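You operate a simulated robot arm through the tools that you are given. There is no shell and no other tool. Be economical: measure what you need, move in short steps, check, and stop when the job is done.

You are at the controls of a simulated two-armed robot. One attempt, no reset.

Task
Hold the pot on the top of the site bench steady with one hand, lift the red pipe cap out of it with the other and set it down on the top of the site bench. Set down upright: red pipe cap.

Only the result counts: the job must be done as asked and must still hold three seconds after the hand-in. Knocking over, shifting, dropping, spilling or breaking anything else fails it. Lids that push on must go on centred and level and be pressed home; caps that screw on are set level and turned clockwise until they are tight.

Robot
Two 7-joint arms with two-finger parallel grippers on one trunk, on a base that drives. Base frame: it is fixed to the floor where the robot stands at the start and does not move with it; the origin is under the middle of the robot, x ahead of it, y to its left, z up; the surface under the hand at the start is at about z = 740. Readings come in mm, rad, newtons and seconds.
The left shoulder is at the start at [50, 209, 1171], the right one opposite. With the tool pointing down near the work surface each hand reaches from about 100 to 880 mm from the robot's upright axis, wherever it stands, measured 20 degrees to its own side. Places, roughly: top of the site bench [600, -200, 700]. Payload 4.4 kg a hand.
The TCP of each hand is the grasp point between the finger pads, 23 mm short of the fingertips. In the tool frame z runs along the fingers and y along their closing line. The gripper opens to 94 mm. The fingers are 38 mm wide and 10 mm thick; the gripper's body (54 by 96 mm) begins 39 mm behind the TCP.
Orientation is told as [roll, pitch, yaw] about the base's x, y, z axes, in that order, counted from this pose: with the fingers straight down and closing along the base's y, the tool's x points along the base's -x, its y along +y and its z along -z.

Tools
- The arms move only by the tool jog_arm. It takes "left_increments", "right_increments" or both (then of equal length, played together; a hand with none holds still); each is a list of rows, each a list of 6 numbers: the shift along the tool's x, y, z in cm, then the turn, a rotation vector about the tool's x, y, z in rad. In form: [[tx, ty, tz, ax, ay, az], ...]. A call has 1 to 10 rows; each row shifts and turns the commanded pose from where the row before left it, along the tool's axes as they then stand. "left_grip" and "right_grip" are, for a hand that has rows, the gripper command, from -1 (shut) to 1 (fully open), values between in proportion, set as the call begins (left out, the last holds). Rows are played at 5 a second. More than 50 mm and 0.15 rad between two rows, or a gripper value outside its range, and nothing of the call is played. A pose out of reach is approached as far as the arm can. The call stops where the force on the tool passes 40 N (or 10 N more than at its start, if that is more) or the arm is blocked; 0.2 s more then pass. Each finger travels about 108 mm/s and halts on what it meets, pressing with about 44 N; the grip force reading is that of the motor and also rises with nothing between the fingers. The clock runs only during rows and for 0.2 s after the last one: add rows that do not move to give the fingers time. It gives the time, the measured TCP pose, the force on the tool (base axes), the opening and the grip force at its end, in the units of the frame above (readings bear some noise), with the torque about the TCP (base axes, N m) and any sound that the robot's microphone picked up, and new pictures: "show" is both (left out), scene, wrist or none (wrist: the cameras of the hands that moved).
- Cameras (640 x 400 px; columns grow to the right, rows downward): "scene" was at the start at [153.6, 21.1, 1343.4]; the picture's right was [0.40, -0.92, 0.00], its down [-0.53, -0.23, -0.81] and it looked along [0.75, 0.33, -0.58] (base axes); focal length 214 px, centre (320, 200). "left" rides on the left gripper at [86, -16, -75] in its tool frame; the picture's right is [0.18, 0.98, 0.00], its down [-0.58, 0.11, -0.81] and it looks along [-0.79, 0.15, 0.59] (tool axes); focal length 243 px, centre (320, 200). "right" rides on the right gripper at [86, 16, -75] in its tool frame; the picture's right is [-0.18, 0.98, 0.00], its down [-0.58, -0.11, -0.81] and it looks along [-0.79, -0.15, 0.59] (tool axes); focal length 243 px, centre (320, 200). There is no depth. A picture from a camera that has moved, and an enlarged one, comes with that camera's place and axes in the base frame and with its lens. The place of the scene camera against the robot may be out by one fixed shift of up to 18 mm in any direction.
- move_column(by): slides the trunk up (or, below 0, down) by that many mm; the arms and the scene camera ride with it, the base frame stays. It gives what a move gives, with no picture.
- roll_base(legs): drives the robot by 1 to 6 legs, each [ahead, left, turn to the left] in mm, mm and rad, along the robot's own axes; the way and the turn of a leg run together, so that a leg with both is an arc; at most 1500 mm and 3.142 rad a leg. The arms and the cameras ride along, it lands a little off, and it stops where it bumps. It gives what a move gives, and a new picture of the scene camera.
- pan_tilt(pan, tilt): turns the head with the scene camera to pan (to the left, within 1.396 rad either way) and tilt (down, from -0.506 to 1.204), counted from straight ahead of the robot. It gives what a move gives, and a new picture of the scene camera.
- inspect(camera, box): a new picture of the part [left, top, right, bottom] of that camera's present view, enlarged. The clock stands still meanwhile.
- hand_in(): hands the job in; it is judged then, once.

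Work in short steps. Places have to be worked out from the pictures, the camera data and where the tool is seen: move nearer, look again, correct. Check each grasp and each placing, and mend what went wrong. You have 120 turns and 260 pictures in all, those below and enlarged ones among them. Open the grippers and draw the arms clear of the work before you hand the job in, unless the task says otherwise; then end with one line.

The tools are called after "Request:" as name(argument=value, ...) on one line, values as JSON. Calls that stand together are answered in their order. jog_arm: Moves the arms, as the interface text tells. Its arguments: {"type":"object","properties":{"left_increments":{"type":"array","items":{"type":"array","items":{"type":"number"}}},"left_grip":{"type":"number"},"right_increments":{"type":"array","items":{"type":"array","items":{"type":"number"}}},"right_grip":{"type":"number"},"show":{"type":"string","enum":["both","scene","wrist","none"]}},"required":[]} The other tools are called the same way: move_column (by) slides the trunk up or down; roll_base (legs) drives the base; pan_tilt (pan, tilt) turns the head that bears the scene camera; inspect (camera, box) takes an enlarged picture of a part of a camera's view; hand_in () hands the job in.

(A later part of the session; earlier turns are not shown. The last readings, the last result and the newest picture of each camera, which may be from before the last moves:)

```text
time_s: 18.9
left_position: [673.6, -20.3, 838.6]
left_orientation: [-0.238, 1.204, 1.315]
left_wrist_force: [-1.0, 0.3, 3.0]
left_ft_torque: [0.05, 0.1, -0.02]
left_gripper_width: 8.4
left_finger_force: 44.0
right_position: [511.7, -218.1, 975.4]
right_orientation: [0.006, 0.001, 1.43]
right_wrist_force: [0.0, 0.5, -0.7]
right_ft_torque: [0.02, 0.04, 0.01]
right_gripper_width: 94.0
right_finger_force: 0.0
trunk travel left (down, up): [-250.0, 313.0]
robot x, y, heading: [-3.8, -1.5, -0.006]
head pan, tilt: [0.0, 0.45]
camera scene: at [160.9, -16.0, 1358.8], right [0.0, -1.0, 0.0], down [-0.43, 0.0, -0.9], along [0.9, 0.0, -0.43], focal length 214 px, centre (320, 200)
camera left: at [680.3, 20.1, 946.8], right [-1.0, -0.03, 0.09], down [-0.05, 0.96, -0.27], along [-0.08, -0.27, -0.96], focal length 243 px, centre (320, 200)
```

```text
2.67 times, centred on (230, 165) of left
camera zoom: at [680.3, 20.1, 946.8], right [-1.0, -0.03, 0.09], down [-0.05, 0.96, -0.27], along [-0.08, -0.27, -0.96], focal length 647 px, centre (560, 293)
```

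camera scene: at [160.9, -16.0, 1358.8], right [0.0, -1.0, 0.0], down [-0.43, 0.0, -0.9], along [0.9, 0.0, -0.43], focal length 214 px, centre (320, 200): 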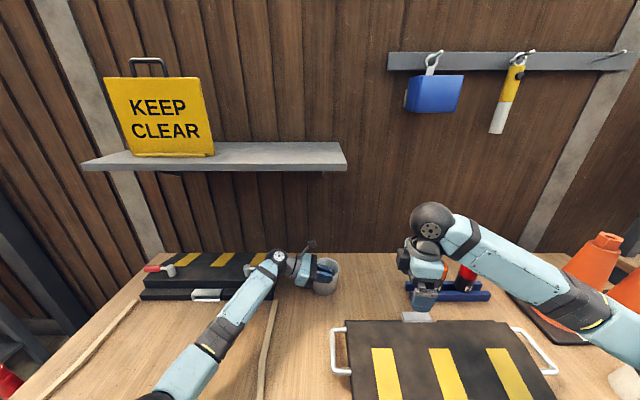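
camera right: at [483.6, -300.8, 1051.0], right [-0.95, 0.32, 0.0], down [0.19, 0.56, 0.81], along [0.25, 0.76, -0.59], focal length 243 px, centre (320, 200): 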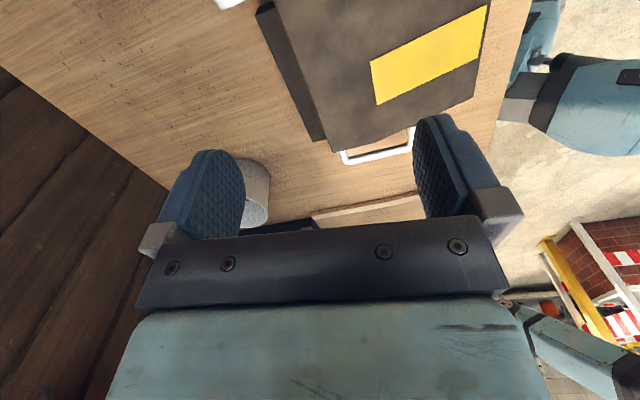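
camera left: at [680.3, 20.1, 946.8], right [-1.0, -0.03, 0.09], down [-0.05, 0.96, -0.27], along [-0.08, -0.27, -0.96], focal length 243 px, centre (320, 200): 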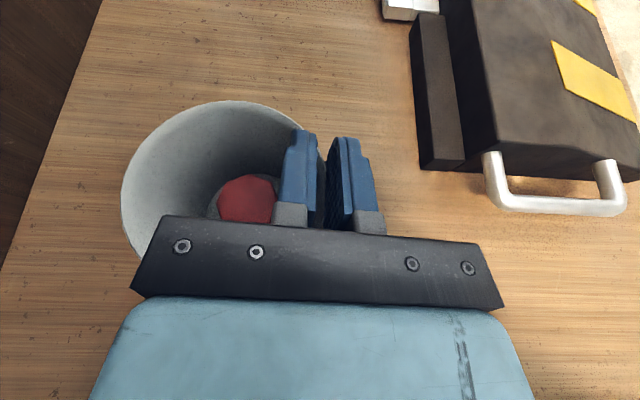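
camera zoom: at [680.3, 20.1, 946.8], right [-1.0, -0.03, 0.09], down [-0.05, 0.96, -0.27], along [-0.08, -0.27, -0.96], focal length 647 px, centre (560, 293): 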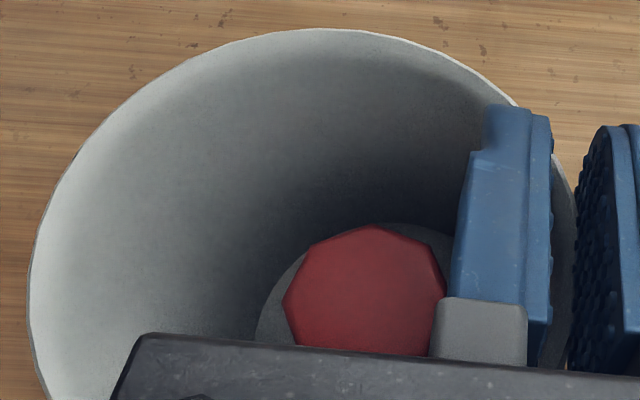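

The pinch holds, but the left fingers and body would crowd the right gripper at the cap. I'll regrip with just the left fingertips: open, move back 13 mm in +y, up 4 mm and -2 mm in x.

Request:
jog_arm(left_increments=[[0, 0, 0, 0, 0, 0], [0, 0, 0, 0, 0, 0], [-0.04, 0.1, -0.68, 0, 0, 0], [-0.04, 0.1, -0.68, 0, 0, 0], [0, 0, 0, 0, 0, 0]], left_grip=-0.5, show="wrist")

Request:
inspect(camera="left", box=[130, 80, 370, 240])

Request:
inspect(camera="scene", box=[290, 240, 370, 300])

```text
time_s: 20.1
left_position: [671.4, -6.5, 841.4]
left_orientation: [-0.236, 1.203, 1.316]
left_wrist_force: [-0.1, -0.1, 1.1]
left_ft_torque: [0.04, 0.0, -0.03]
left_gripper_width: 23.6
left_finger_force: 0.0
right_position: [511.3, -219.2, 976.4]
right_orientation: [0.006, -0.001, 1.43]
right_wrist_force: [-0.4, 1.4, -0.1]
right_ft_torque: [-0.04, 0.01, 0.0]
right_gripper_width: 93.9
right_finger_force: 0.1
trunk travel left (down, up): [-250.0, 313.0]
robot x, y, heading: [-4.6, -4.5, 0.0]
head pan, tilt: [0.0, 0.45]
camera left: at [678.6, 33.2, 949.9], right [-1.0, -0.03, 0.09], down [-0.05, 0.96, -0.27], along [-0.08, -0.27, -0.96], focal length 243 px, centre (320, 200)
```

left: 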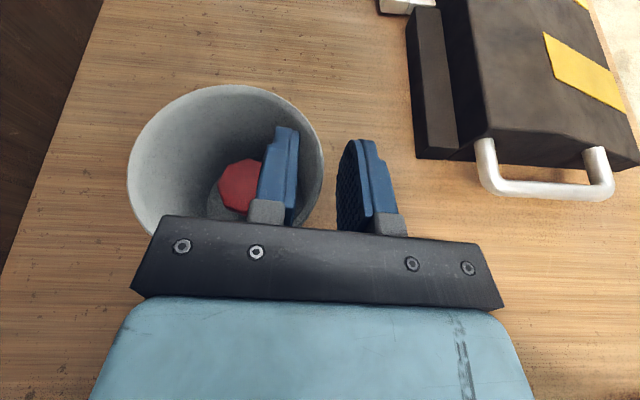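

```text
2.50 times, centred on (250, 160) of left
camera zoom: at [678.6, 33.2, 949.9], right [-1.0, -0.03, 0.09], down [-0.05, 0.96, -0.27], along [-0.08, -0.27, -0.96], focal length 606 px, centre (495, 300)
```

zoom: 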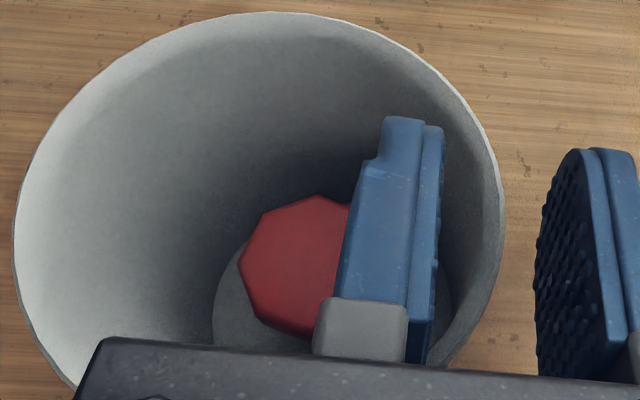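

```text
6.67 times, centred on (330, 270) of scene
camera zoom: at [161.3, -16.1, 1358.7], right [0.0, -1.0, 0.0], down [-0.44, 0.0, -0.9], along [0.9, 0.0, -0.44], focal length 1430 px, centre (253, -267)
```

zoom: 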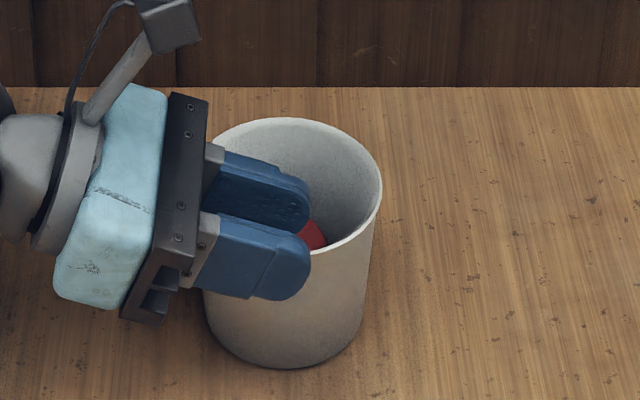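

The pot is level, with its centre at about (716, -18.5) and the cap at about (717, -20.5). I'll shift 1.2 mm in -x and close on the wall.

Request:
jog_arm(left_increments=[[0, 0.12, 0, 0, 0, 0], [0, 0, 0, 0, 0, 0], [0, 0, 0, 0, 0, 0]], left_grip=-0.92, show="wrist")

Request:
inspect(camera="left", box=[130, 80, 370, 240])

Request:
inspect(camera="scene", box=[290, 240, 370, 300])

```text
time_s: 20.9
left_position: [669.4, -5.1, 842.7]
left_orientation: [-0.239, 1.204, 1.312]
left_wrist_force: [-0.1, -0.8, 5.9]
left_ft_torque: [0.06, -0.04, 0.01]
left_gripper_width: 8.6
left_finger_force: 5.4
right_position: [510.1, -217.8, 975.9]
right_orientation: [0.005, 0.0, 1.43]
right_wrist_force: [-0.2, 0.0, 0.3]
right_ft_torque: [0.05, -0.03, 0.02]
right_gripper_width: 93.9
right_finger_force: 0.1
trunk travel left (down, up): [-250.0, 313.0]
robot x, y, heading: [-4.7, 0.8, 0.001]
head pan, tilt: [0.0, 0.45]
camera left: at [676.8, 33.2, 950.8], right [-1.0, -0.03, 0.09], down [-0.05, 0.96, -0.27], along [-0.08, -0.27, -0.96], focal length 243 px, centre (320, 200)
```

left: 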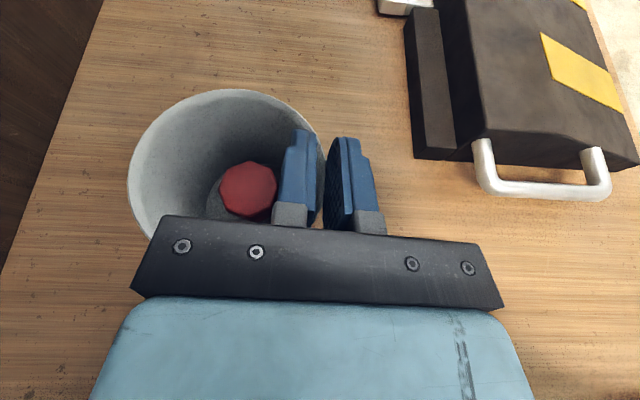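

```text
2.50 times, centred on (250, 160) of left
camera zoom: at [676.8, 33.2, 950.8], right [-1.0, -0.03, 0.09], down [-0.05, 0.96, -0.27], along [-0.08, -0.27, -0.96], focal length 606 px, centre (495, 300)
```

zoom: 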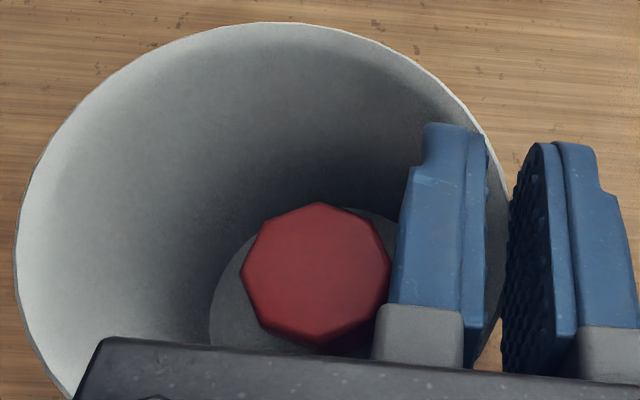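

```text
6.67 times, centred on (330, 270) of scene
camera zoom: at [160.6, -16.1, 1358.9], right [0.0, -1.0, 0.0], down [-0.43, 0.0, -0.9], along [0.9, 0.0, -0.43], focal length 1430 px, centre (253, -267)
```

zoom: 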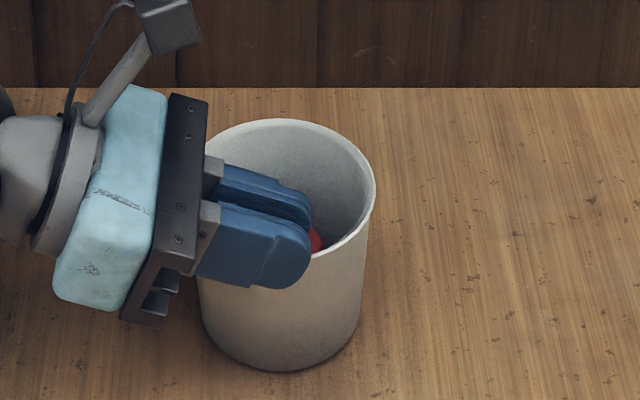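

The pot shifted a few mm towards the hand as the pinch centred itself. I'll let the grip settle fully and check.

Request:
jog_arm(left_increments=[[0, 0, 0, 0, 0, 0], [0, 0, 0, 0, 0, 0], [0, 0, 0, 0, 0, 0]], left_grip=-0.95, show="wrist")

Request:
inspect(camera="left", box=[130, 80, 370, 240])

Request:
inspect(camera="scene", box=[290, 240, 370, 300])

```text
time_s: 21.7
left_position: [669.3, -7.3, 841.3]
left_orientation: [-0.239, 1.204, 1.312]
left_wrist_force: [-1.5, -0.7, 7.4]
left_ft_torque: [0.02, -0.05, -0.02]
left_gripper_width: 8.2
left_finger_force: 7.0
right_position: [511.0, -218.2, 975.9]
right_orientation: [0.004, -0.001, 1.43]
right_wrist_force: [0.3, -0.1, 0.4]
right_ft_torque: [0.0, 0.01, -0.01]
right_gripper_width: 94.2
right_finger_force: 0.1
trunk travel left (down, up): [-250.0, 313.0]
robot x, y, heading: [-5.7, -3.2, -0.005]
head pan, tilt: [0.0, 0.45]
camera left: at [676.7, 33.2, 950.8], right [-1.0, -0.03, 0.09], down [-0.05, 0.96, -0.27], along [-0.08, -0.27, -0.96], focal length 243 px, centre (320, 200)
```

left: 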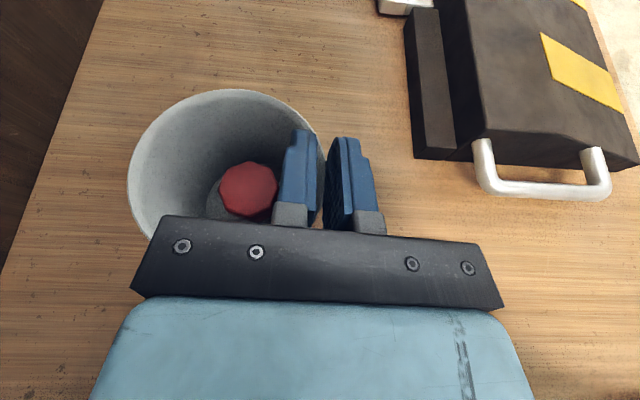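

```text
2.50 times, centred on (250, 160) of left
camera zoom: at [676.7, 33.2, 950.8], right [-1.0, -0.03, 0.09], down [-0.05, 0.96, -0.27], along [-0.08, -0.27, -0.96], focal length 606 px, centre (495, 300)
```

zoom: 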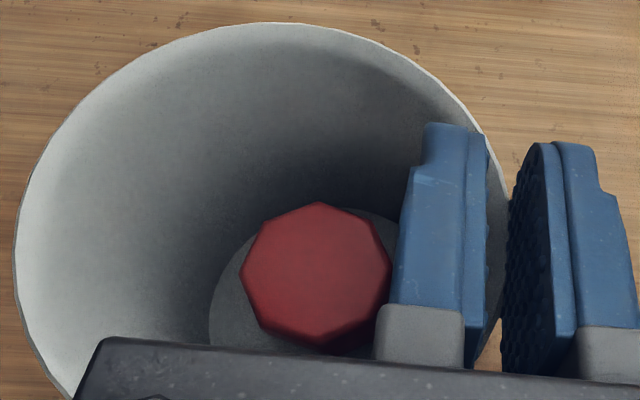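

```text
6.67 times, centred on (330, 270) of scene
camera zoom: at [160.4, -16.2, 1358.9], right [0.0, -1.0, 0.0], down [-0.43, 0.0, -0.9], along [0.9, 0.0, -0.43], focal length 1430 px, centre (253, -267)
```

zoom: 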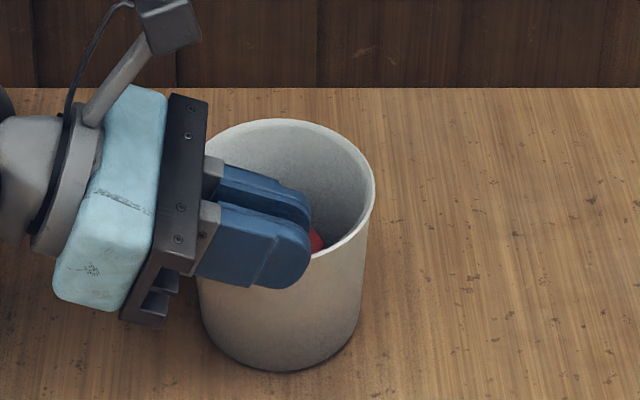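

The grip is stable: pot centre about (715, -16), cap about (714.5, -19), top about 782. For clearance the right gripper should come in at about 140° yaw, leaning slightly to the +x/-y side, so I'll rotate it at its current place.

Request:
jog_arm(right_increments=[[0, 0, 0, 0, 0, -0.145], [0, 0, 0, 0, 0, -0.145], [0, 0, 0, 0, 0, -0.145], [0, 0, 0, 0, 0, -0.145], [0, 0, 0, 0, 0, -0.145], [0, 0, 0, 0, 0, -0.145], [0, 0, 0, 0, 0, -0.145], [0, 0, 0, 0, -0.06, 0], [0, 0, 0, 0, -0.06, 0], [0, 0, 0, 0, 0, 0]], right_grip=0.15)

```text
time_s: 23.9
left_position: [669.3, -6.9, 841.5]
left_orientation: [-0.238, 1.204, 1.312]
left_wrist_force: [-0.4, 0.0, 8.6]
left_ft_torque: [0.15, -0.07, 0.0]
left_gripper_width: 8.1
left_finger_force: 6.8
right_position: [509.9, -217.8, 976.0]
right_orientation: [0.0, -0.124, 2.444]
right_wrist_force: [0.3, -0.8, -0.6]
right_ft_torque: [-0.02, -0.01, 0.01]
right_gripper_width: 54.1
right_finger_force: 0.2
trunk travel left (down, up): [-250.0, 313.0]
robot x, y, heading: [-5.8, -1.3, 0.005]
head pan, tilt: [0.0, 0.45]
camera scene: at [160.2, -16.1, 1358.9], right [0.0, -1.0, 0.0], down [-0.43, 0.0, -0.9], along [0.9, 0.0, -0.43], focal length 214 px, centre (320, 200)
camera right: at [573.1, -291.1, 1040.3], right [-0.77, -0.64, 0.02], down [-0.3, 0.39, 0.87], along [-0.56, 0.66, -0.49], focal length 243 px, centre (320, 200)
```

scene: 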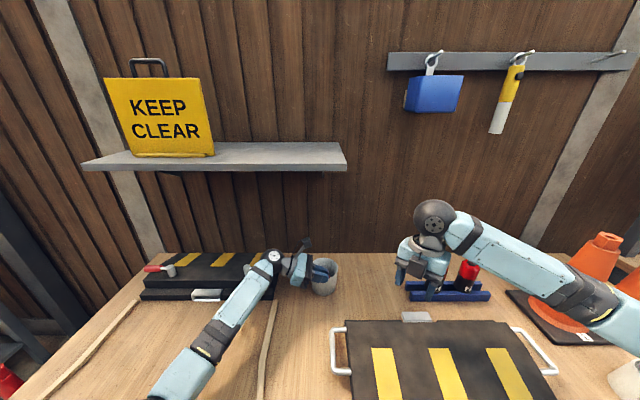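
right: 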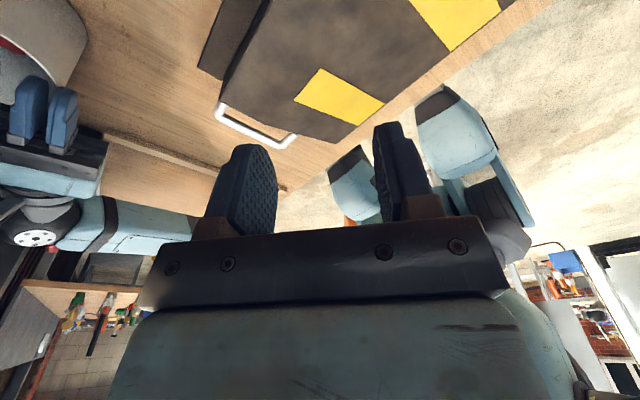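

Rotation worked. Now I'll move the right hand to a staging point on the -y side of the pot at about z 885, staying low under the shelf.

Request:
jog_arm(right_increments=[[1.81, -3.5, 1.3, 0, 0, 0], [1.81, -3.5, 1.3, 0, 0, 0], [1.81, -3.5, 1.3, 0, 0, 0], [1.81, -3.5, 1.3, 0, 0, 0], [1.81, -3.5, 1.3, 0, 0, 0], [1.81, -3.5, 1.3, 0, 0, 0], [0, 0, 0, 0, 0, 0]])

```text
time_s: 25.5
left_position: [669.6, -6.7, 841.6]
left_orientation: [-0.239, 1.203, 1.315]
left_wrist_force: [-0.2, -0.3, 8.8]
left_ft_torque: [0.14, -0.03, 0.01]
left_gripper_width: 8.2
left_finger_force: 6.6
right_position: [721.8, -120.9, 886.1]
right_orientation: [0.002, -0.124, 2.443]
right_wrist_force: [0.9, 0.1, 0.4]
right_ft_torque: [0.02, 0.02, 0.0]
right_gripper_width: 54.1
right_finger_force: 0.0
trunk travel left (down, up): [-250.0, 313.0]
robot x, y, heading: [-5.4, -1.2, -0.001]
head pan, tilt: [0.0, 0.45]
camera scene: at [160.1, -16.3, 1358.9], right [0.0, -1.0, 0.0], down [-0.43, 0.0, -0.9], along [0.9, 0.0, -0.43], focal length 214 px, centre (320, 200)
camera right: at [783.9, -192.8, 950.0], right [-0.77, -0.64, 0.02], down [-0.3, 0.39, 0.87], along [-0.56, 0.67, -0.49], focal length 243 px, centre (320, 200)
```

scene: 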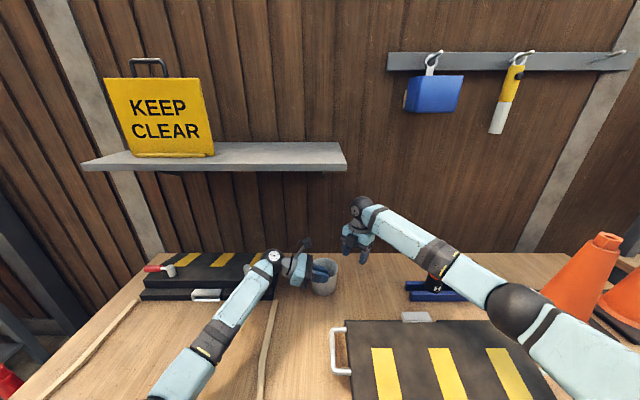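
right: 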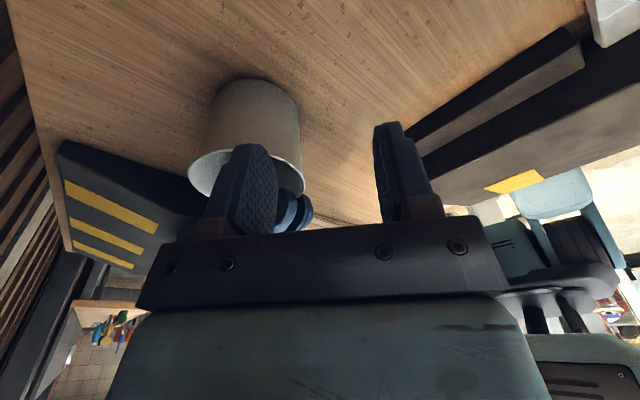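

Clear. I'll move over the cap at z≈886.

Request:
jog_arm(right_increments=[[-2.34, -2.46, 0.29, 0, 0, 0], [-2.34, -2.46, 0.29, 0, 0, 0], [-2.34, -2.46, 0.29, 0, 0, 0], [0, 0, 0, 0, 0, 0]])

Request:
inspect(camera="left", box=[130, 60, 370, 240])

Request:
inspect(camera="scene", box=[280, 190, 388, 300])

```text
time_s: 26.5
left_position: [669.7, -7.2, 842.8]
left_orientation: [-0.24, 1.202, 1.314]
left_wrist_force: [-0.9, -1.4, 8.6]
left_ft_torque: [0.1, -0.08, 0.0]
left_gripper_width: 8.0
left_finger_force: 6.7
right_position: [713.4, -17.6, 883.8]
right_orientation: [0.003, -0.124, 2.442]
right_wrist_force: [-0.5, -0.2, 1.0]
right_ft_torque: [-0.02, 0.03, 0.01]
right_gripper_width: 53.9
right_finger_force: 0.0
trunk travel left (down, up): [-250.0, 313.0]
robot x, y, heading: [-3.6, -1.9, 0.002]
head pan, tilt: [0.0, 0.45]
camera scene: at [160.2, -16.4, 1358.9], right [0.0, -1.0, 0.0], down [-0.43, 0.0, -0.9], along [0.9, 0.0, -0.43], focal length 214 px, centre (320, 200)
camera right: at [776.4, -90.3, 948.1], right [-0.77, -0.64, 0.02], down [-0.29, 0.39, 0.87], along [-0.56, 0.67, -0.49], focal length 243 px, centre (320, 200)
```

scene: 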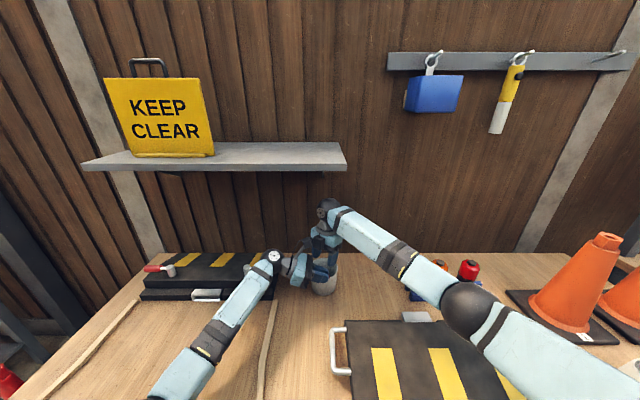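
right: 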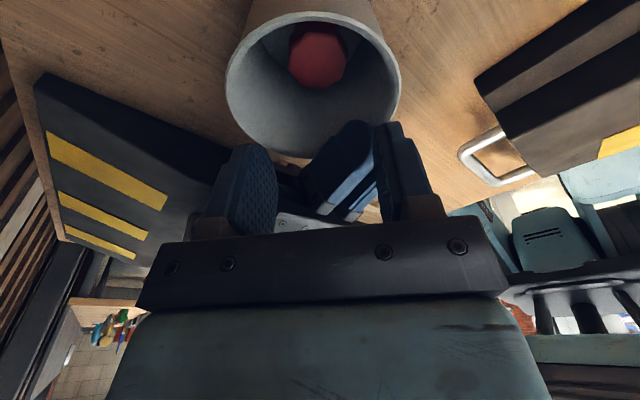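

```text
2.22 times, centred on (250, 150) of left
camera zoom: at [676.6, 33.1, 950.8], right [-1.0, -0.03, 0.09], down [-0.05, 0.96, -0.27], along [-0.08, -0.27, -0.96], focal length 539 px, centre (476, 311)
```

zoom: 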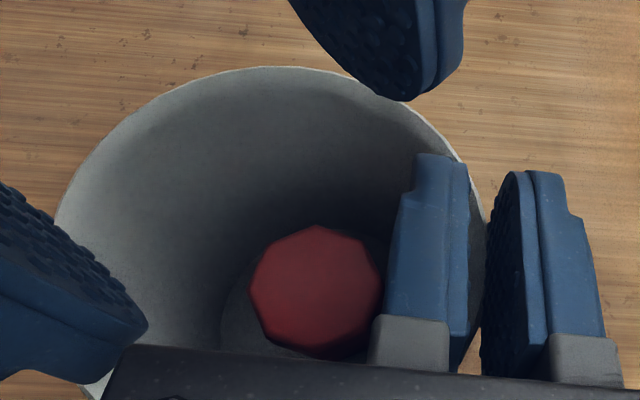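

```text
3.64 times, centred on (334, 245) of scene
camera zoom: at [160.2, -16.4, 1358.9], right [0.0, -1.0, 0.0], down [-0.43, 0.0, -0.9], along [0.9, 0.0, -0.43], focal length 780 px, centre (269, 36)
```

zoom: 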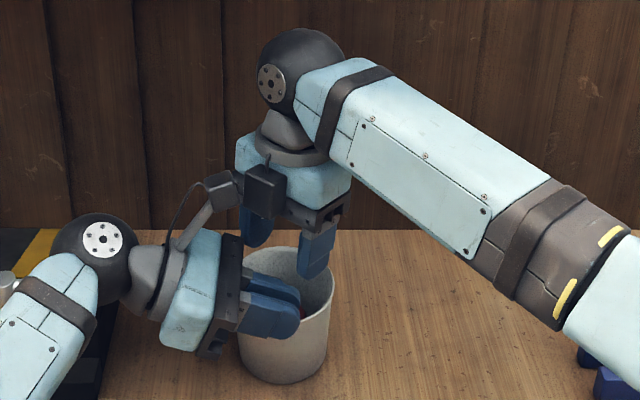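

Both views put the cap at (714.6, -18), directly under the right TCP. I'll narrow the gripper to about 50 mm and descend to about z 812.

Request:
jog_arm(right_increments=[[0.08, -0.05, 0, 0, 0, 0], [0.3, 0, 2.4, 0, 0, 0], [0.3, 0, 2.4, 0, 0, 0], [0.3, 0, 2.4, 0, 0, 0], [0, 0, 0, 0, 0, 0]], right_grip=0.06)

Request:
inspect(camera="left", box=[130, 60, 370, 240])

Request:
inspect(camera="scene", box=[280, 210, 388, 310])

```text
time_s: 27.1
left_position: [668.8, -6.0, 840.8]
left_orientation: [-0.232, 1.199, 1.321]
left_wrist_force: [1.4, 0.9, 10.0]
left_ft_torque: [0.65, 0.04, 0.03]
left_gripper_width: 7.3
left_finger_force: 43.8
right_position: [715.6, -16.3, 876.2]
right_orientation: [-0.007, -0.122, 2.449]
right_wrist_force: [-4.1, -3.2, 14.8]
right_ft_torque: [-0.15, 0.59, 0.09]
right_gripper_width: 52.1
right_finger_force: 3.0
trunk travel left (down, up): [-250.0, 313.0]
robot x, y, heading: [-5.5, 0.7, 0.003]
head pan, tilt: [0.0, 0.45]
stopped in row 3 (right hand): the force on the tool passed its limit at 54 N (the readings are from after the stop); the commanded pose is now the measured one
camera scene: at [159.1, -16.2, 1359.4], right [0.0, -1.0, 0.0], down [-0.43, 0.0, -0.9], along [0.9, 0.0, -0.43], focal length 214 px, centre (320, 200)
camera right: at [777.7, -89.2, 939.6], right [-0.77, -0.64, 0.01], down [-0.3, 0.38, 0.87], along [-0.56, 0.67, -0.49], focal length 243 px, centre (320, 200)
```

scene: 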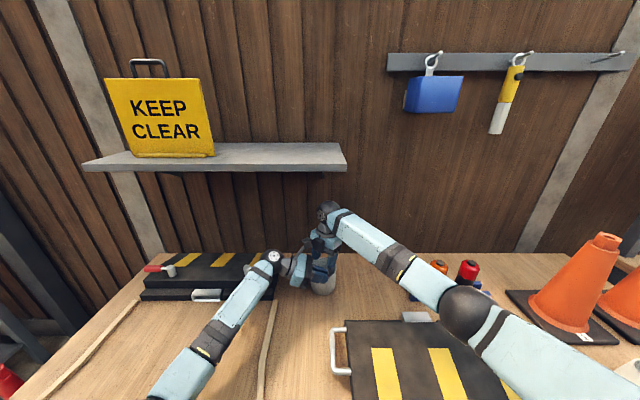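
right: 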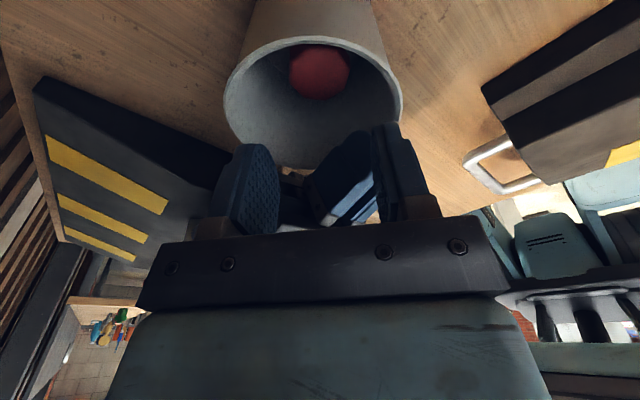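

```text
2.22 times, centred on (250, 150) of left
camera zoom: at [676.2, 33.9, 950.0], right [-1.0, -0.03, 0.09], down [-0.06, 0.96, -0.27], along [-0.08, -0.27, -0.96], focal length 539 px, centre (476, 311)
```

zoom: 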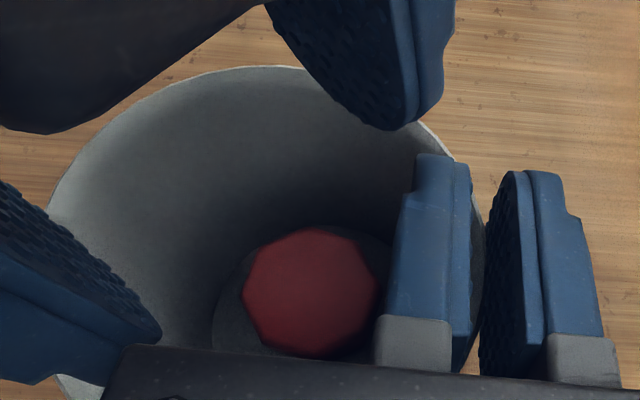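

```text
4.00 times, centred on (334, 260) of scene
camera zoom: at [159.1, -16.2, 1359.4], right [0.0, -1.0, 0.0], down [-0.43, 0.0, -0.9], along [0.9, 0.0, -0.43], focal length 858 px, centre (264, -40)
```

zoom: 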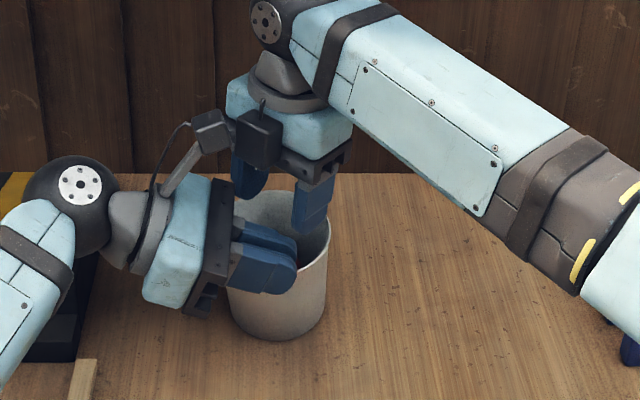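

The right hand met something at z≈876, probably its body against the left camera. I'll look closely.

Request:
inspect(camera="scene", box=[310, 225, 360, 265])

Request:
inspect(camera="left", box=[0, 0, 640, 400])

```text
10.00 times, centred on (335, 245) of scene
camera zoom: at [159.1, -16.2, 1359.4], right [0.0, -1.0, 0.0], down [-0.43, 0.0, -0.9], along [0.9, 0.0, -0.43], focal length 2145 px, centre (170, -250)
```

zoom: 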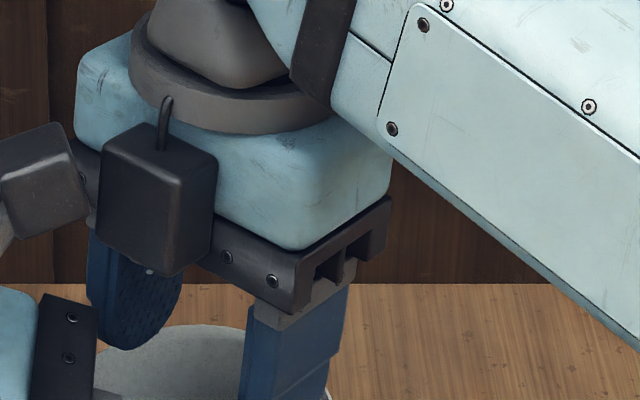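

```text
1.00 times, centred on (320, 200) of left (not enlarged: the box is as wide or as high as the picture)
camera zoom: at [676.2, 33.9, 950.0], right [-1.0, -0.03, 0.09], down [-0.06, 0.96, -0.27], along [-0.08, -0.27, -0.96], focal length 243 px, centre (320, 200)
```

zoom: 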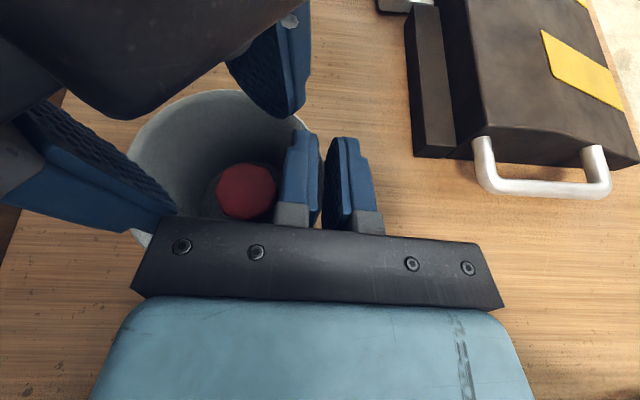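

A boxy module on the robot side of the right gripper seems to hit the left camera. I'll back the right hand out and look at it properly before re-planning.

Request:
jog_arm(right_increments=[[-0.12, 0, -1.0, 0, 0, 0], [2.36, 2.58, -0.3, 0, 0, 0], [2.36, 2.58, -0.3, 0, 0, 0], [2.36, 2.58, -0.3, 0, 0, 0], [2.36, 2.58, -0.3, 0, 0, 0]], show="scene")

Request:
inspect(camera="scene", box=[330, 180, 410, 260])

Request:
inspect(camera="scene", box=[280, 225, 360, 305])

```text
time_s: 28.4
left_position: [669.0, -5.3, 840.1]
left_orientation: [-0.229, 1.2, 1.323]
left_wrist_force: [-3.7, -0.6, 25.7]
left_ft_torque: [0.38, -0.15, 0.02]
left_gripper_width: 8.0
left_finger_force: 7.2
right_position: [721.7, -155.6, 882.5]
right_orientation: [-0.009, -0.123, 2.449]
right_wrist_force: [-0.4, 0.0, -0.2]
right_ft_torque: [0.03, 0.05, 0.01]
right_gripper_width: 49.8
right_finger_force: 0.1
trunk travel left (down, up): [-250.0, 313.0]
robot x, y, heading: [-4.4, -3.4, 0.002]
head pan, tilt: [0.0, 0.45]
camera scene: at [158.0, -16.9, 1359.3], right [0.0, -1.0, 0.0], down [-0.43, 0.0, -0.9], along [0.9, 0.0, -0.43], focal length 214 px, centre (320, 200)
```

scene: 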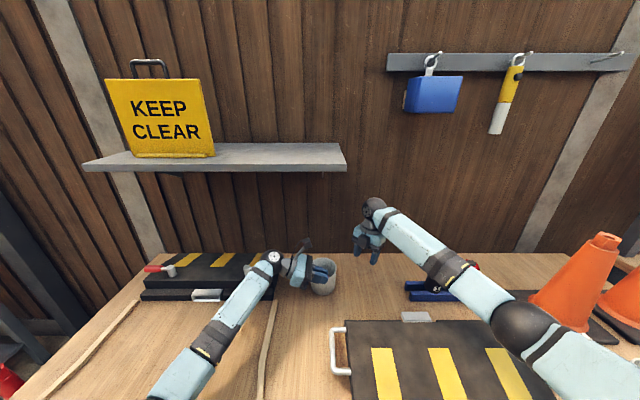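

```text
5.00 times, centred on (370, 220) of scene
camera zoom: at [158.0, -16.9, 1359.3], right [0.0, -1.0, 0.0], down [-0.43, 0.0, -0.9], along [0.9, 0.0, -0.43], focal length 1072 px, centre (70, 100)
```

zoom: 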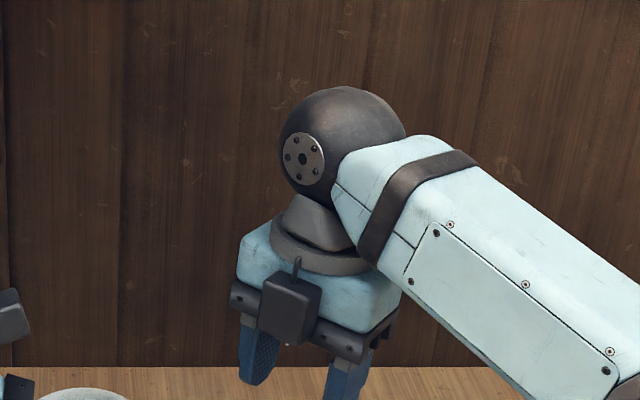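

```text
5.00 times, centred on (320, 265) of scene
camera zoom: at [158.0, -16.9, 1359.3], right [0.0, -1.0, 0.0], down [-0.43, 0.0, -0.9], along [0.9, 0.0, -0.43], focal length 1072 px, centre (320, -125)
```

zoom: 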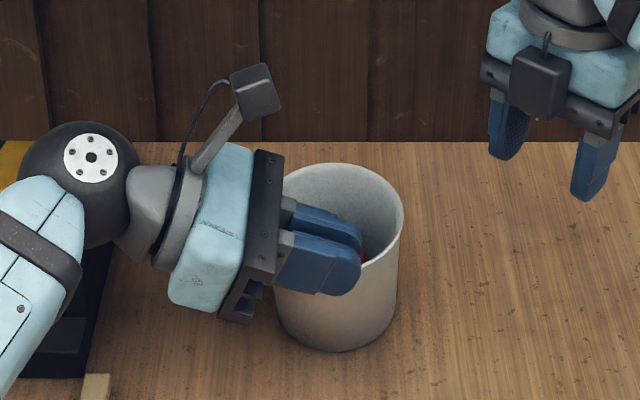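

The right gripper does have a module on its -x face. I'll check from the right camera whether the left gripper has one too, since swapping roles might help.

Request:
inspect(camera="right", box=[0, 0, 640, 400])

Request:
inspect(camera="right", box=[180, 80, 400, 240])

```text
1.00 times, centred on (320, 200) of right (not enlarged: the box is as wide or as high as the picture)
camera zoom: at [783.6, -230.4, 947.5], right [-0.77, -0.64, 0.01], down [-0.3, 0.38, 0.87], along [-0.56, 0.67, -0.49], focal length 243 px, centre (320, 200)
```

zoom: 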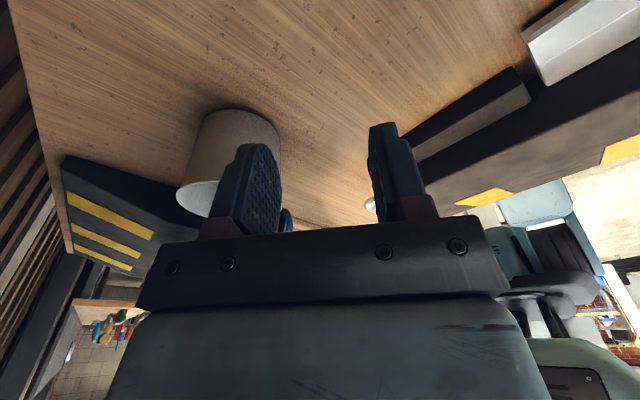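

```text
2.50 times, centred on (290, 160) of right
camera zoom: at [783.6, -230.4, 947.5], right [-0.77, -0.64, 0.01], down [-0.3, 0.38, 0.87], along [-0.56, 0.67, -0.49], focal length 606 px, centre (395, 300)
```

zoom: 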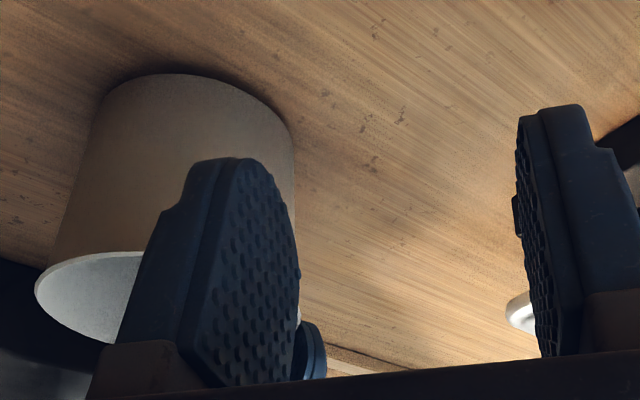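

The left hand isn't visible from there. I'll release the pot with the left hand, raise it clear, and check its underside for a similar module.

Request:
jog_arm(left_increments=[[0, 0, 0, 0, 0, 0], [0, 0, 0, 0, 0, 0], [1.9, -0.15, -0.7, 0, 0, 0], [1.9, -0.15, -0.7, 0, 0, 0], [3, 0, -3, 0, 0, 0], [3, 0, -3, 0, 0, 0], [3, 0, -3, 0, 0, 0], [3, 0, -3, 0, 0, 0], [0, 0, 0, 0, 0, 0]], left_grip=-0.4, show="both")

Request:
inspect(camera="scene", box=[220, 180, 360, 300])

```text
time_s: 30.4
left_position: [659.8, 65.9, 1032.3]
left_orientation: [-0.218, 1.199, 1.337]
left_wrist_force: [-0.2, -0.1, -0.1]
left_ft_torque: [0.01, -0.01, -0.01]
left_gripper_width: 28.1
left_finger_force: 0.0
right_position: [723.0, -156.7, 880.5]
right_orientation: [-0.007, -0.124, 2.447]
right_wrist_force: [0.2, 0.2, 0.1]
right_ft_torque: [0.01, 0.03, 0.03]
right_gripper_width: 49.9
right_finger_force: 0.1
trunk travel left (down, up): [-250.0, 313.0]
robot x, y, heading: [-2.3, 0.8, -0.004]
head pan, tilt: [0.0, 0.45]
camera scene: at [161.6, -16.2, 1358.7], right [0.0, -1.0, 0.0], down [-0.44, 0.0, -0.9], along [0.9, 0.0, -0.44], focal length 214 px, centre (320, 200)
camera left: at [667.2, 104.4, 1141.4], right [-0.99, -0.03, 0.1], down [-0.06, 0.96, -0.26], along [-0.08, -0.27, -0.96], focal length 243 px, centre (320, 200)
```

scene: 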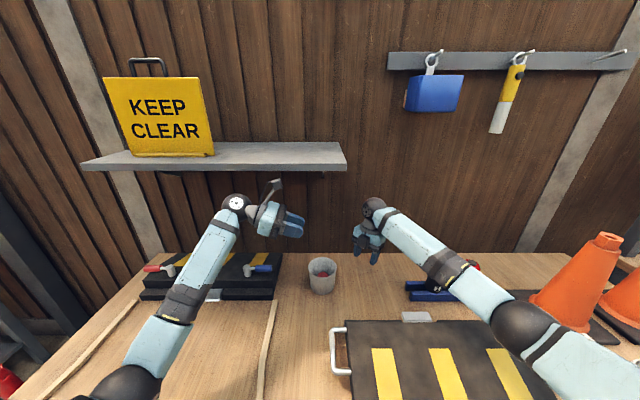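
left: 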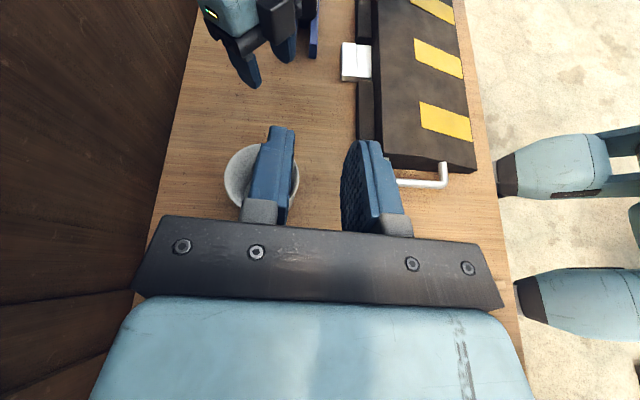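

```text
3.33 times, centred on (290, 240) of scene
camera zoom: at [161.6, -16.2, 1358.7], right [0.0, -1.0, 0.0], down [-0.44, 0.0, -0.9], along [0.9, 0.0, -0.44], focal length 715 px, centre (420, 67)
```

zoom: 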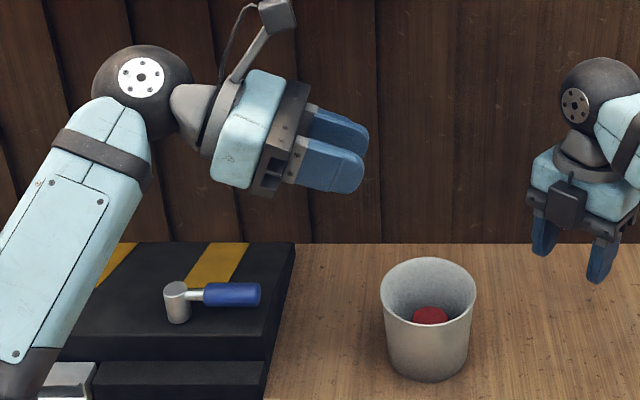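

The left gripper shows no such module, so I'll swap roles: right pinches the rim (mirror pose) and left picks the cap. First I'll move both hands back to free space.

Request:
jog_arm(left_increments=[[0, 3, 0, 0, 0, 0], [0, 3, 0, 0, 0, 0], [0, 3, 0, 0, 0, 0], [0, 3, 0, 0, 0, 0], [0, 0, -2, 0, -0.135, 0], [0, 0, -2, 0, -0.135, 0], [0, 0, -2, 0, -0.135, 0], [0, 0, -2, 0, -0.135, 0], [0, 0, -1, 0, -0.135, 0], [0, 0, 0, 0, -0.135, 0]], right_increments=[[-1.88, 3.1, -0.93, 0, 0, 0], [-1.88, 3.1, -0.93, 0, 0, 0], [-1.88, 3.1, -0.93, 0, 0, 0], [-1.88, 3.1, -0.93, 0, 0, 0], [-1.88, 3.1, -0.93, 0, 0, 0], [-1.88, 3.1, -0.93, 0, 0, 0], [0, 0, 0, 0, 0.06, 0], [0, 0, 0, 0, 0.06, 0], [0, 0, 0, 0, 0, 0.145], [0, 0, 0, 0, 0, 0.145]], show="none")

Request:
jog_arm(left_increments=[[0, 0, 0, 0, -0.135, 0], [0, 0, 0, 0, -0.135, 0], [0, 0, 0, 0, -0.135, 0], [0, 0, 0, 0, 0, 0.145], [0, 0, 0, 0, 0, 0.145], [0, 0, 0, 0, 0, 0.145], [0, 0, 0, 0, 0, 0.145], [0, 0, 0, 0, 0, 0.145], [0, 0, 0, 0, 0, 0.145], [0, 0, 0, 0, 0, 0.145]], right_increments=[[0, 0, 0, 0, 0, 0.145], [0, 0, 0, 0, 0, 0.145], [0, 0, 0, 0, 0, 0.145], [0, 0, 0, 0, 0, 0.145], [0, 0, 0, 0, 0, 0.145], [0, 0, 0, 0, 0, 0.145], [0, 0, 0, 0, 0, 0.145], [0, 0, 0, 0, 0, 0.145], [0, 0, 0, 0, 0, 0.145], [0, 0, 0, 0, 0, 0.145]], show="scene")

```text
time_s: 32.5
left_position: [537.7, 141.8, 1073.1]
left_orientation: [-0.086, 0.396, 1.506]
left_wrist_force: [0.5, 0.1, 0.1]
left_ft_torque: [0.0, 0.02, 0.02]
left_gripper_width: 28.2
left_finger_force: 0.0
right_position: [520.9, -232.7, 950.1]
right_orientation: [-0.005, -0.005, 2.156]
right_wrist_force: [0.3, 0.6, 0.1]
right_ft_torque: [0.04, -0.05, -0.01]
right_gripper_width: 49.9
right_finger_force: 0.0
trunk travel left (down, up): [-250.0, 313.0]
robot x, y, heading: [-2.3, -1.7, -0.001]
head pan, tilt: [0.0, 0.45]
```

```text
time_s: 34.8
left_position: [539.0, 141.5, 1073.7]
left_orientation: [-0.036, -0.07, 0.522]
left_wrist_force: [-0.4, 0.3, 0.3]
left_ft_torque: [0.0, 0.03, 0.0]
left_gripper_width: 28.2
left_finger_force: 0.1
right_position: [523.7, -230.8, 950.3]
right_orientation: [0.004, -0.006, 0.704]
right_wrist_force: [0.4, -0.1, 0.5]
right_ft_torque: [-0.03, -0.03, 0.02]
right_gripper_width: 49.8
right_finger_force: 0.0
trunk travel left (down, up): [-250.0, 313.0]
robot x, y, heading: [-3.7, 0.4, -0.001]
head pan, tilt: [0.0, 0.45]
camera scene: at [161.4, -16.1, 1358.7], right [0.0, -1.0, 0.0], down [-0.44, 0.0, -0.9], along [0.9, 0.0, -0.44], focal length 214 px, centre (320, 200)
```

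scene: 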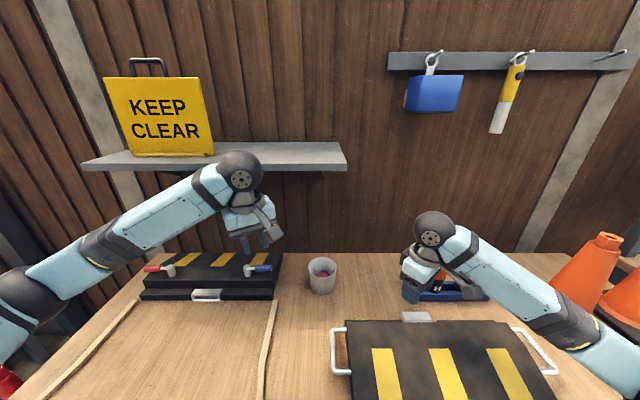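

Both hands are rotating fine. I'll take a quick look at the two grippers' modules.

Request:
inspect(camera="scene", box=[380, 200, 480, 310])

Request:
inspect(camera="scene", box=[200, 140, 300, 260])

```text
3.64 times, centred on (430, 255) of scene
camera zoom: at [161.4, -16.1, 1358.7], right [0.0, -1.0, 0.0], down [-0.44, 0.0, -0.9], along [0.9, 0.0, -0.44], focal length 780 px, centre (-80, 0)
```

zoom: 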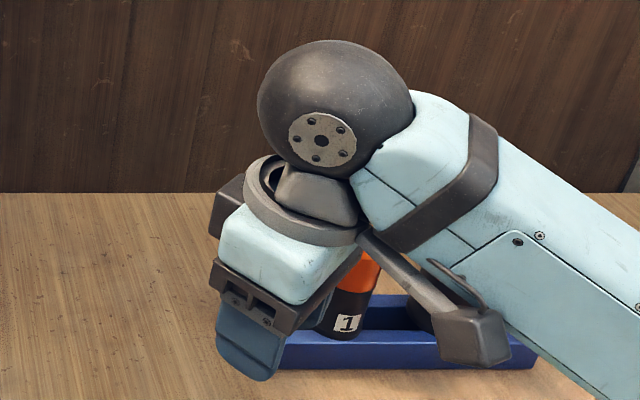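

```text
3.33 times, centred on (250, 200) of scene
camera zoom: at [161.4, -16.1, 1358.7], right [0.0, -1.0, 0.0], down [-0.44, 0.0, -0.9], along [0.9, 0.0, -0.44], focal length 715 px, centre (553, 200)
```

zoom: 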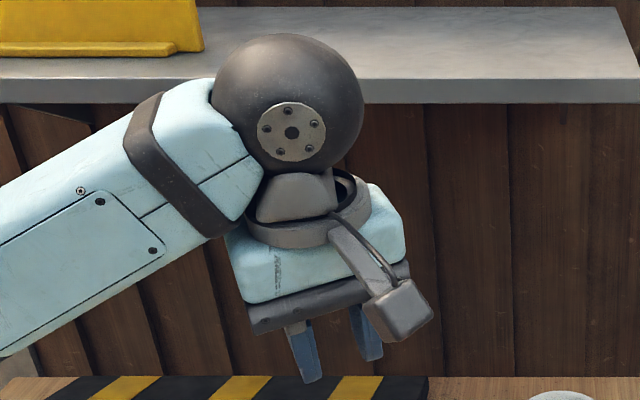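

The right hand's extra module is confirmed. I'll continue rotating, left towards -140° and right towards -90°.

Request:
jog_arm(left_increments=[[0, 0, 0, 0, 0, 0.148], [0, 0, 0, 0, 0, 0.148], [0, 0, 0, 0, 0, 0.148], [0, 0, 0, 0, 0, 0.148], [0, 0, 0, 0, 0, 0.148], [0, 0, 0, 0, 0, 0.148], [0, 0, 0, 0, 0, 0.148], [0, 0, 0, 0, 0, 0.148], [0, 0, 0, 0, 0, 0.148], [0, 0, 0, 0, 0, 0.148]], right_increments=[[0, 0, 0, 0, 0, 0.142], [0, 0, 0, 0, 0, 0.142], [0, 0, 0, 0, 0, 0.142], [0, 0, 0, 0, 0, 0.142], [0, 0, 0, 0, 0, 0.142], [0, 0, 0, 0, 0, 0.142], [0, 0, 0, 0, 0, 0.142], [0, 0, 0, 0, 0, 0.142], [0, 0, 0, 0, 0, 0.142], [0, 0, 0, 0, 0, 0.142]], show="none")

Request:
jog_arm(left_increments=[[0, 0, 0, 0, 0, 0.148], [0, 0, 0, 0, 0, 0.148], [0, 0, 0, 0, 0, 0.148], [0, 0, 0, 0, 0, 0.148], [0, 0, 0, 0, 0, 0.148], [0, 0, 0, 0, 0, 0.148], [0, 0, 0, 0, 0, 0.148], [0, 0, 0, 0, 0, 0.148], [0, 0, 0, 0, 0, 0.148], [0, 0, 0, 0, 0, 0.148]], right_increments=[[0, 0, 0, 0, 0, 0.142], [0, 0, 0, 0, 0, 0.142], [0, 0, 0, 0, 0, 0.142], [0, 0, 0, 0, 0, 0.142], [0, 0, 0, 0, 0, 0.142], [0, 0, 0, 0, 0, 0.142], [0, 0, 0, 0, 0.135, 0], [0, 0, 0, 0, 0.135, 0], [0, 0, 0, 0, 0.135, 0], [0, 0, 0, 0, 0.135, 0]], show="scene")

Request:
inspect(camera="scene", box=[200, 140, 300, 260])

```text
time_s: 37.0
left_position: [538.4, 141.6, 1072.5]
left_orientation: [0.069, -0.041, -0.96]
left_wrist_force: [-0.2, 0.2, 0.2]
left_ft_torque: [0.04, -0.02, 0.01]
left_gripper_width: 28.1
left_finger_force: 0.0
right_position: [525.0, -232.4, 948.8]
right_orientation: [0.006, 0.003, -0.718]
right_wrist_force: [0.4, 0.3, 0.7]
right_ft_torque: [0.02, -0.02, 0.01]
right_gripper_width: 49.9
right_finger_force: 0.1
trunk travel left (down, up): [-250.0, 313.0]
robot x, y, heading: [-4.2, -7.4, 0.001]
head pan, tilt: [0.0, 0.45]
```

```text
time_s: 39.1
left_position: [538.7, 140.2, 1073.1]
left_orientation: [0.046, 0.064, -2.439]
left_wrist_force: [-0.1, 0.8, 0.0]
left_ft_torque: [0.01, 0.06, 0.0]
left_gripper_width: 27.9
left_finger_force: 0.0
right_position: [523.5, -233.4, 949.4]
right_orientation: [0.002, 0.549, -1.565]
right_wrist_force: [0.4, -0.2, -0.4]
right_ft_torque: [0.0, -0.03, 0.0]
right_gripper_width: 49.6
right_finger_force: 0.0
trunk travel left (down, up): [-250.0, 313.0]
robot x, y, heading: [-3.3, -0.5, 0.001]
head pan, tilt: [0.0, 0.45]
camera scene: at [161.3, -16.5, 1358.8], right [0.0, -1.0, 0.0], down [-0.44, 0.0, -0.9], along [0.9, 0.0, -0.44], focal length 214 px, centre (320, 200)
```

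scene: 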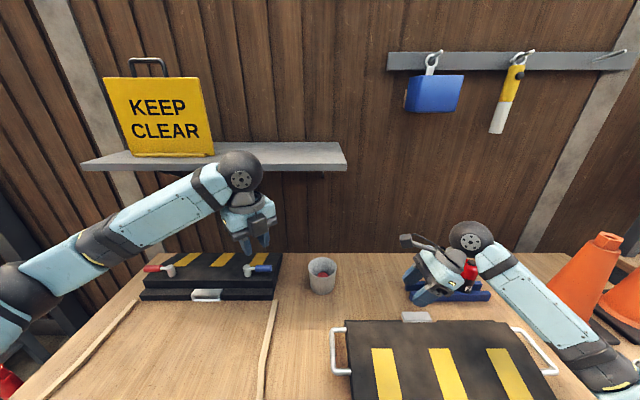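

```text
3.33 times, centred on (250, 200) of scene
camera zoom: at [161.3, -16.5, 1358.8], right [0.0, -1.0, 0.0], down [-0.44, 0.0, -0.9], along [0.9, 0.0, -0.44], focal length 715 px, centre (553, 200)
```

zoom: 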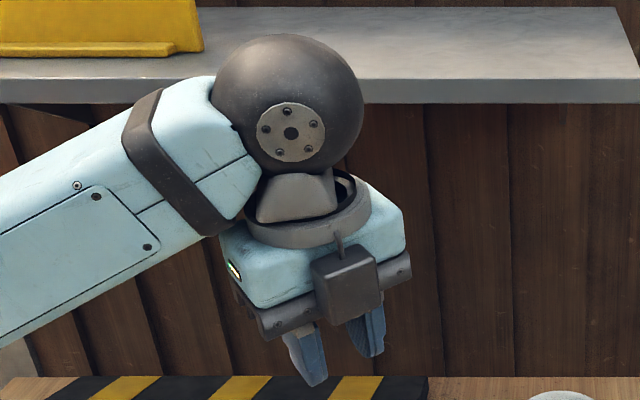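

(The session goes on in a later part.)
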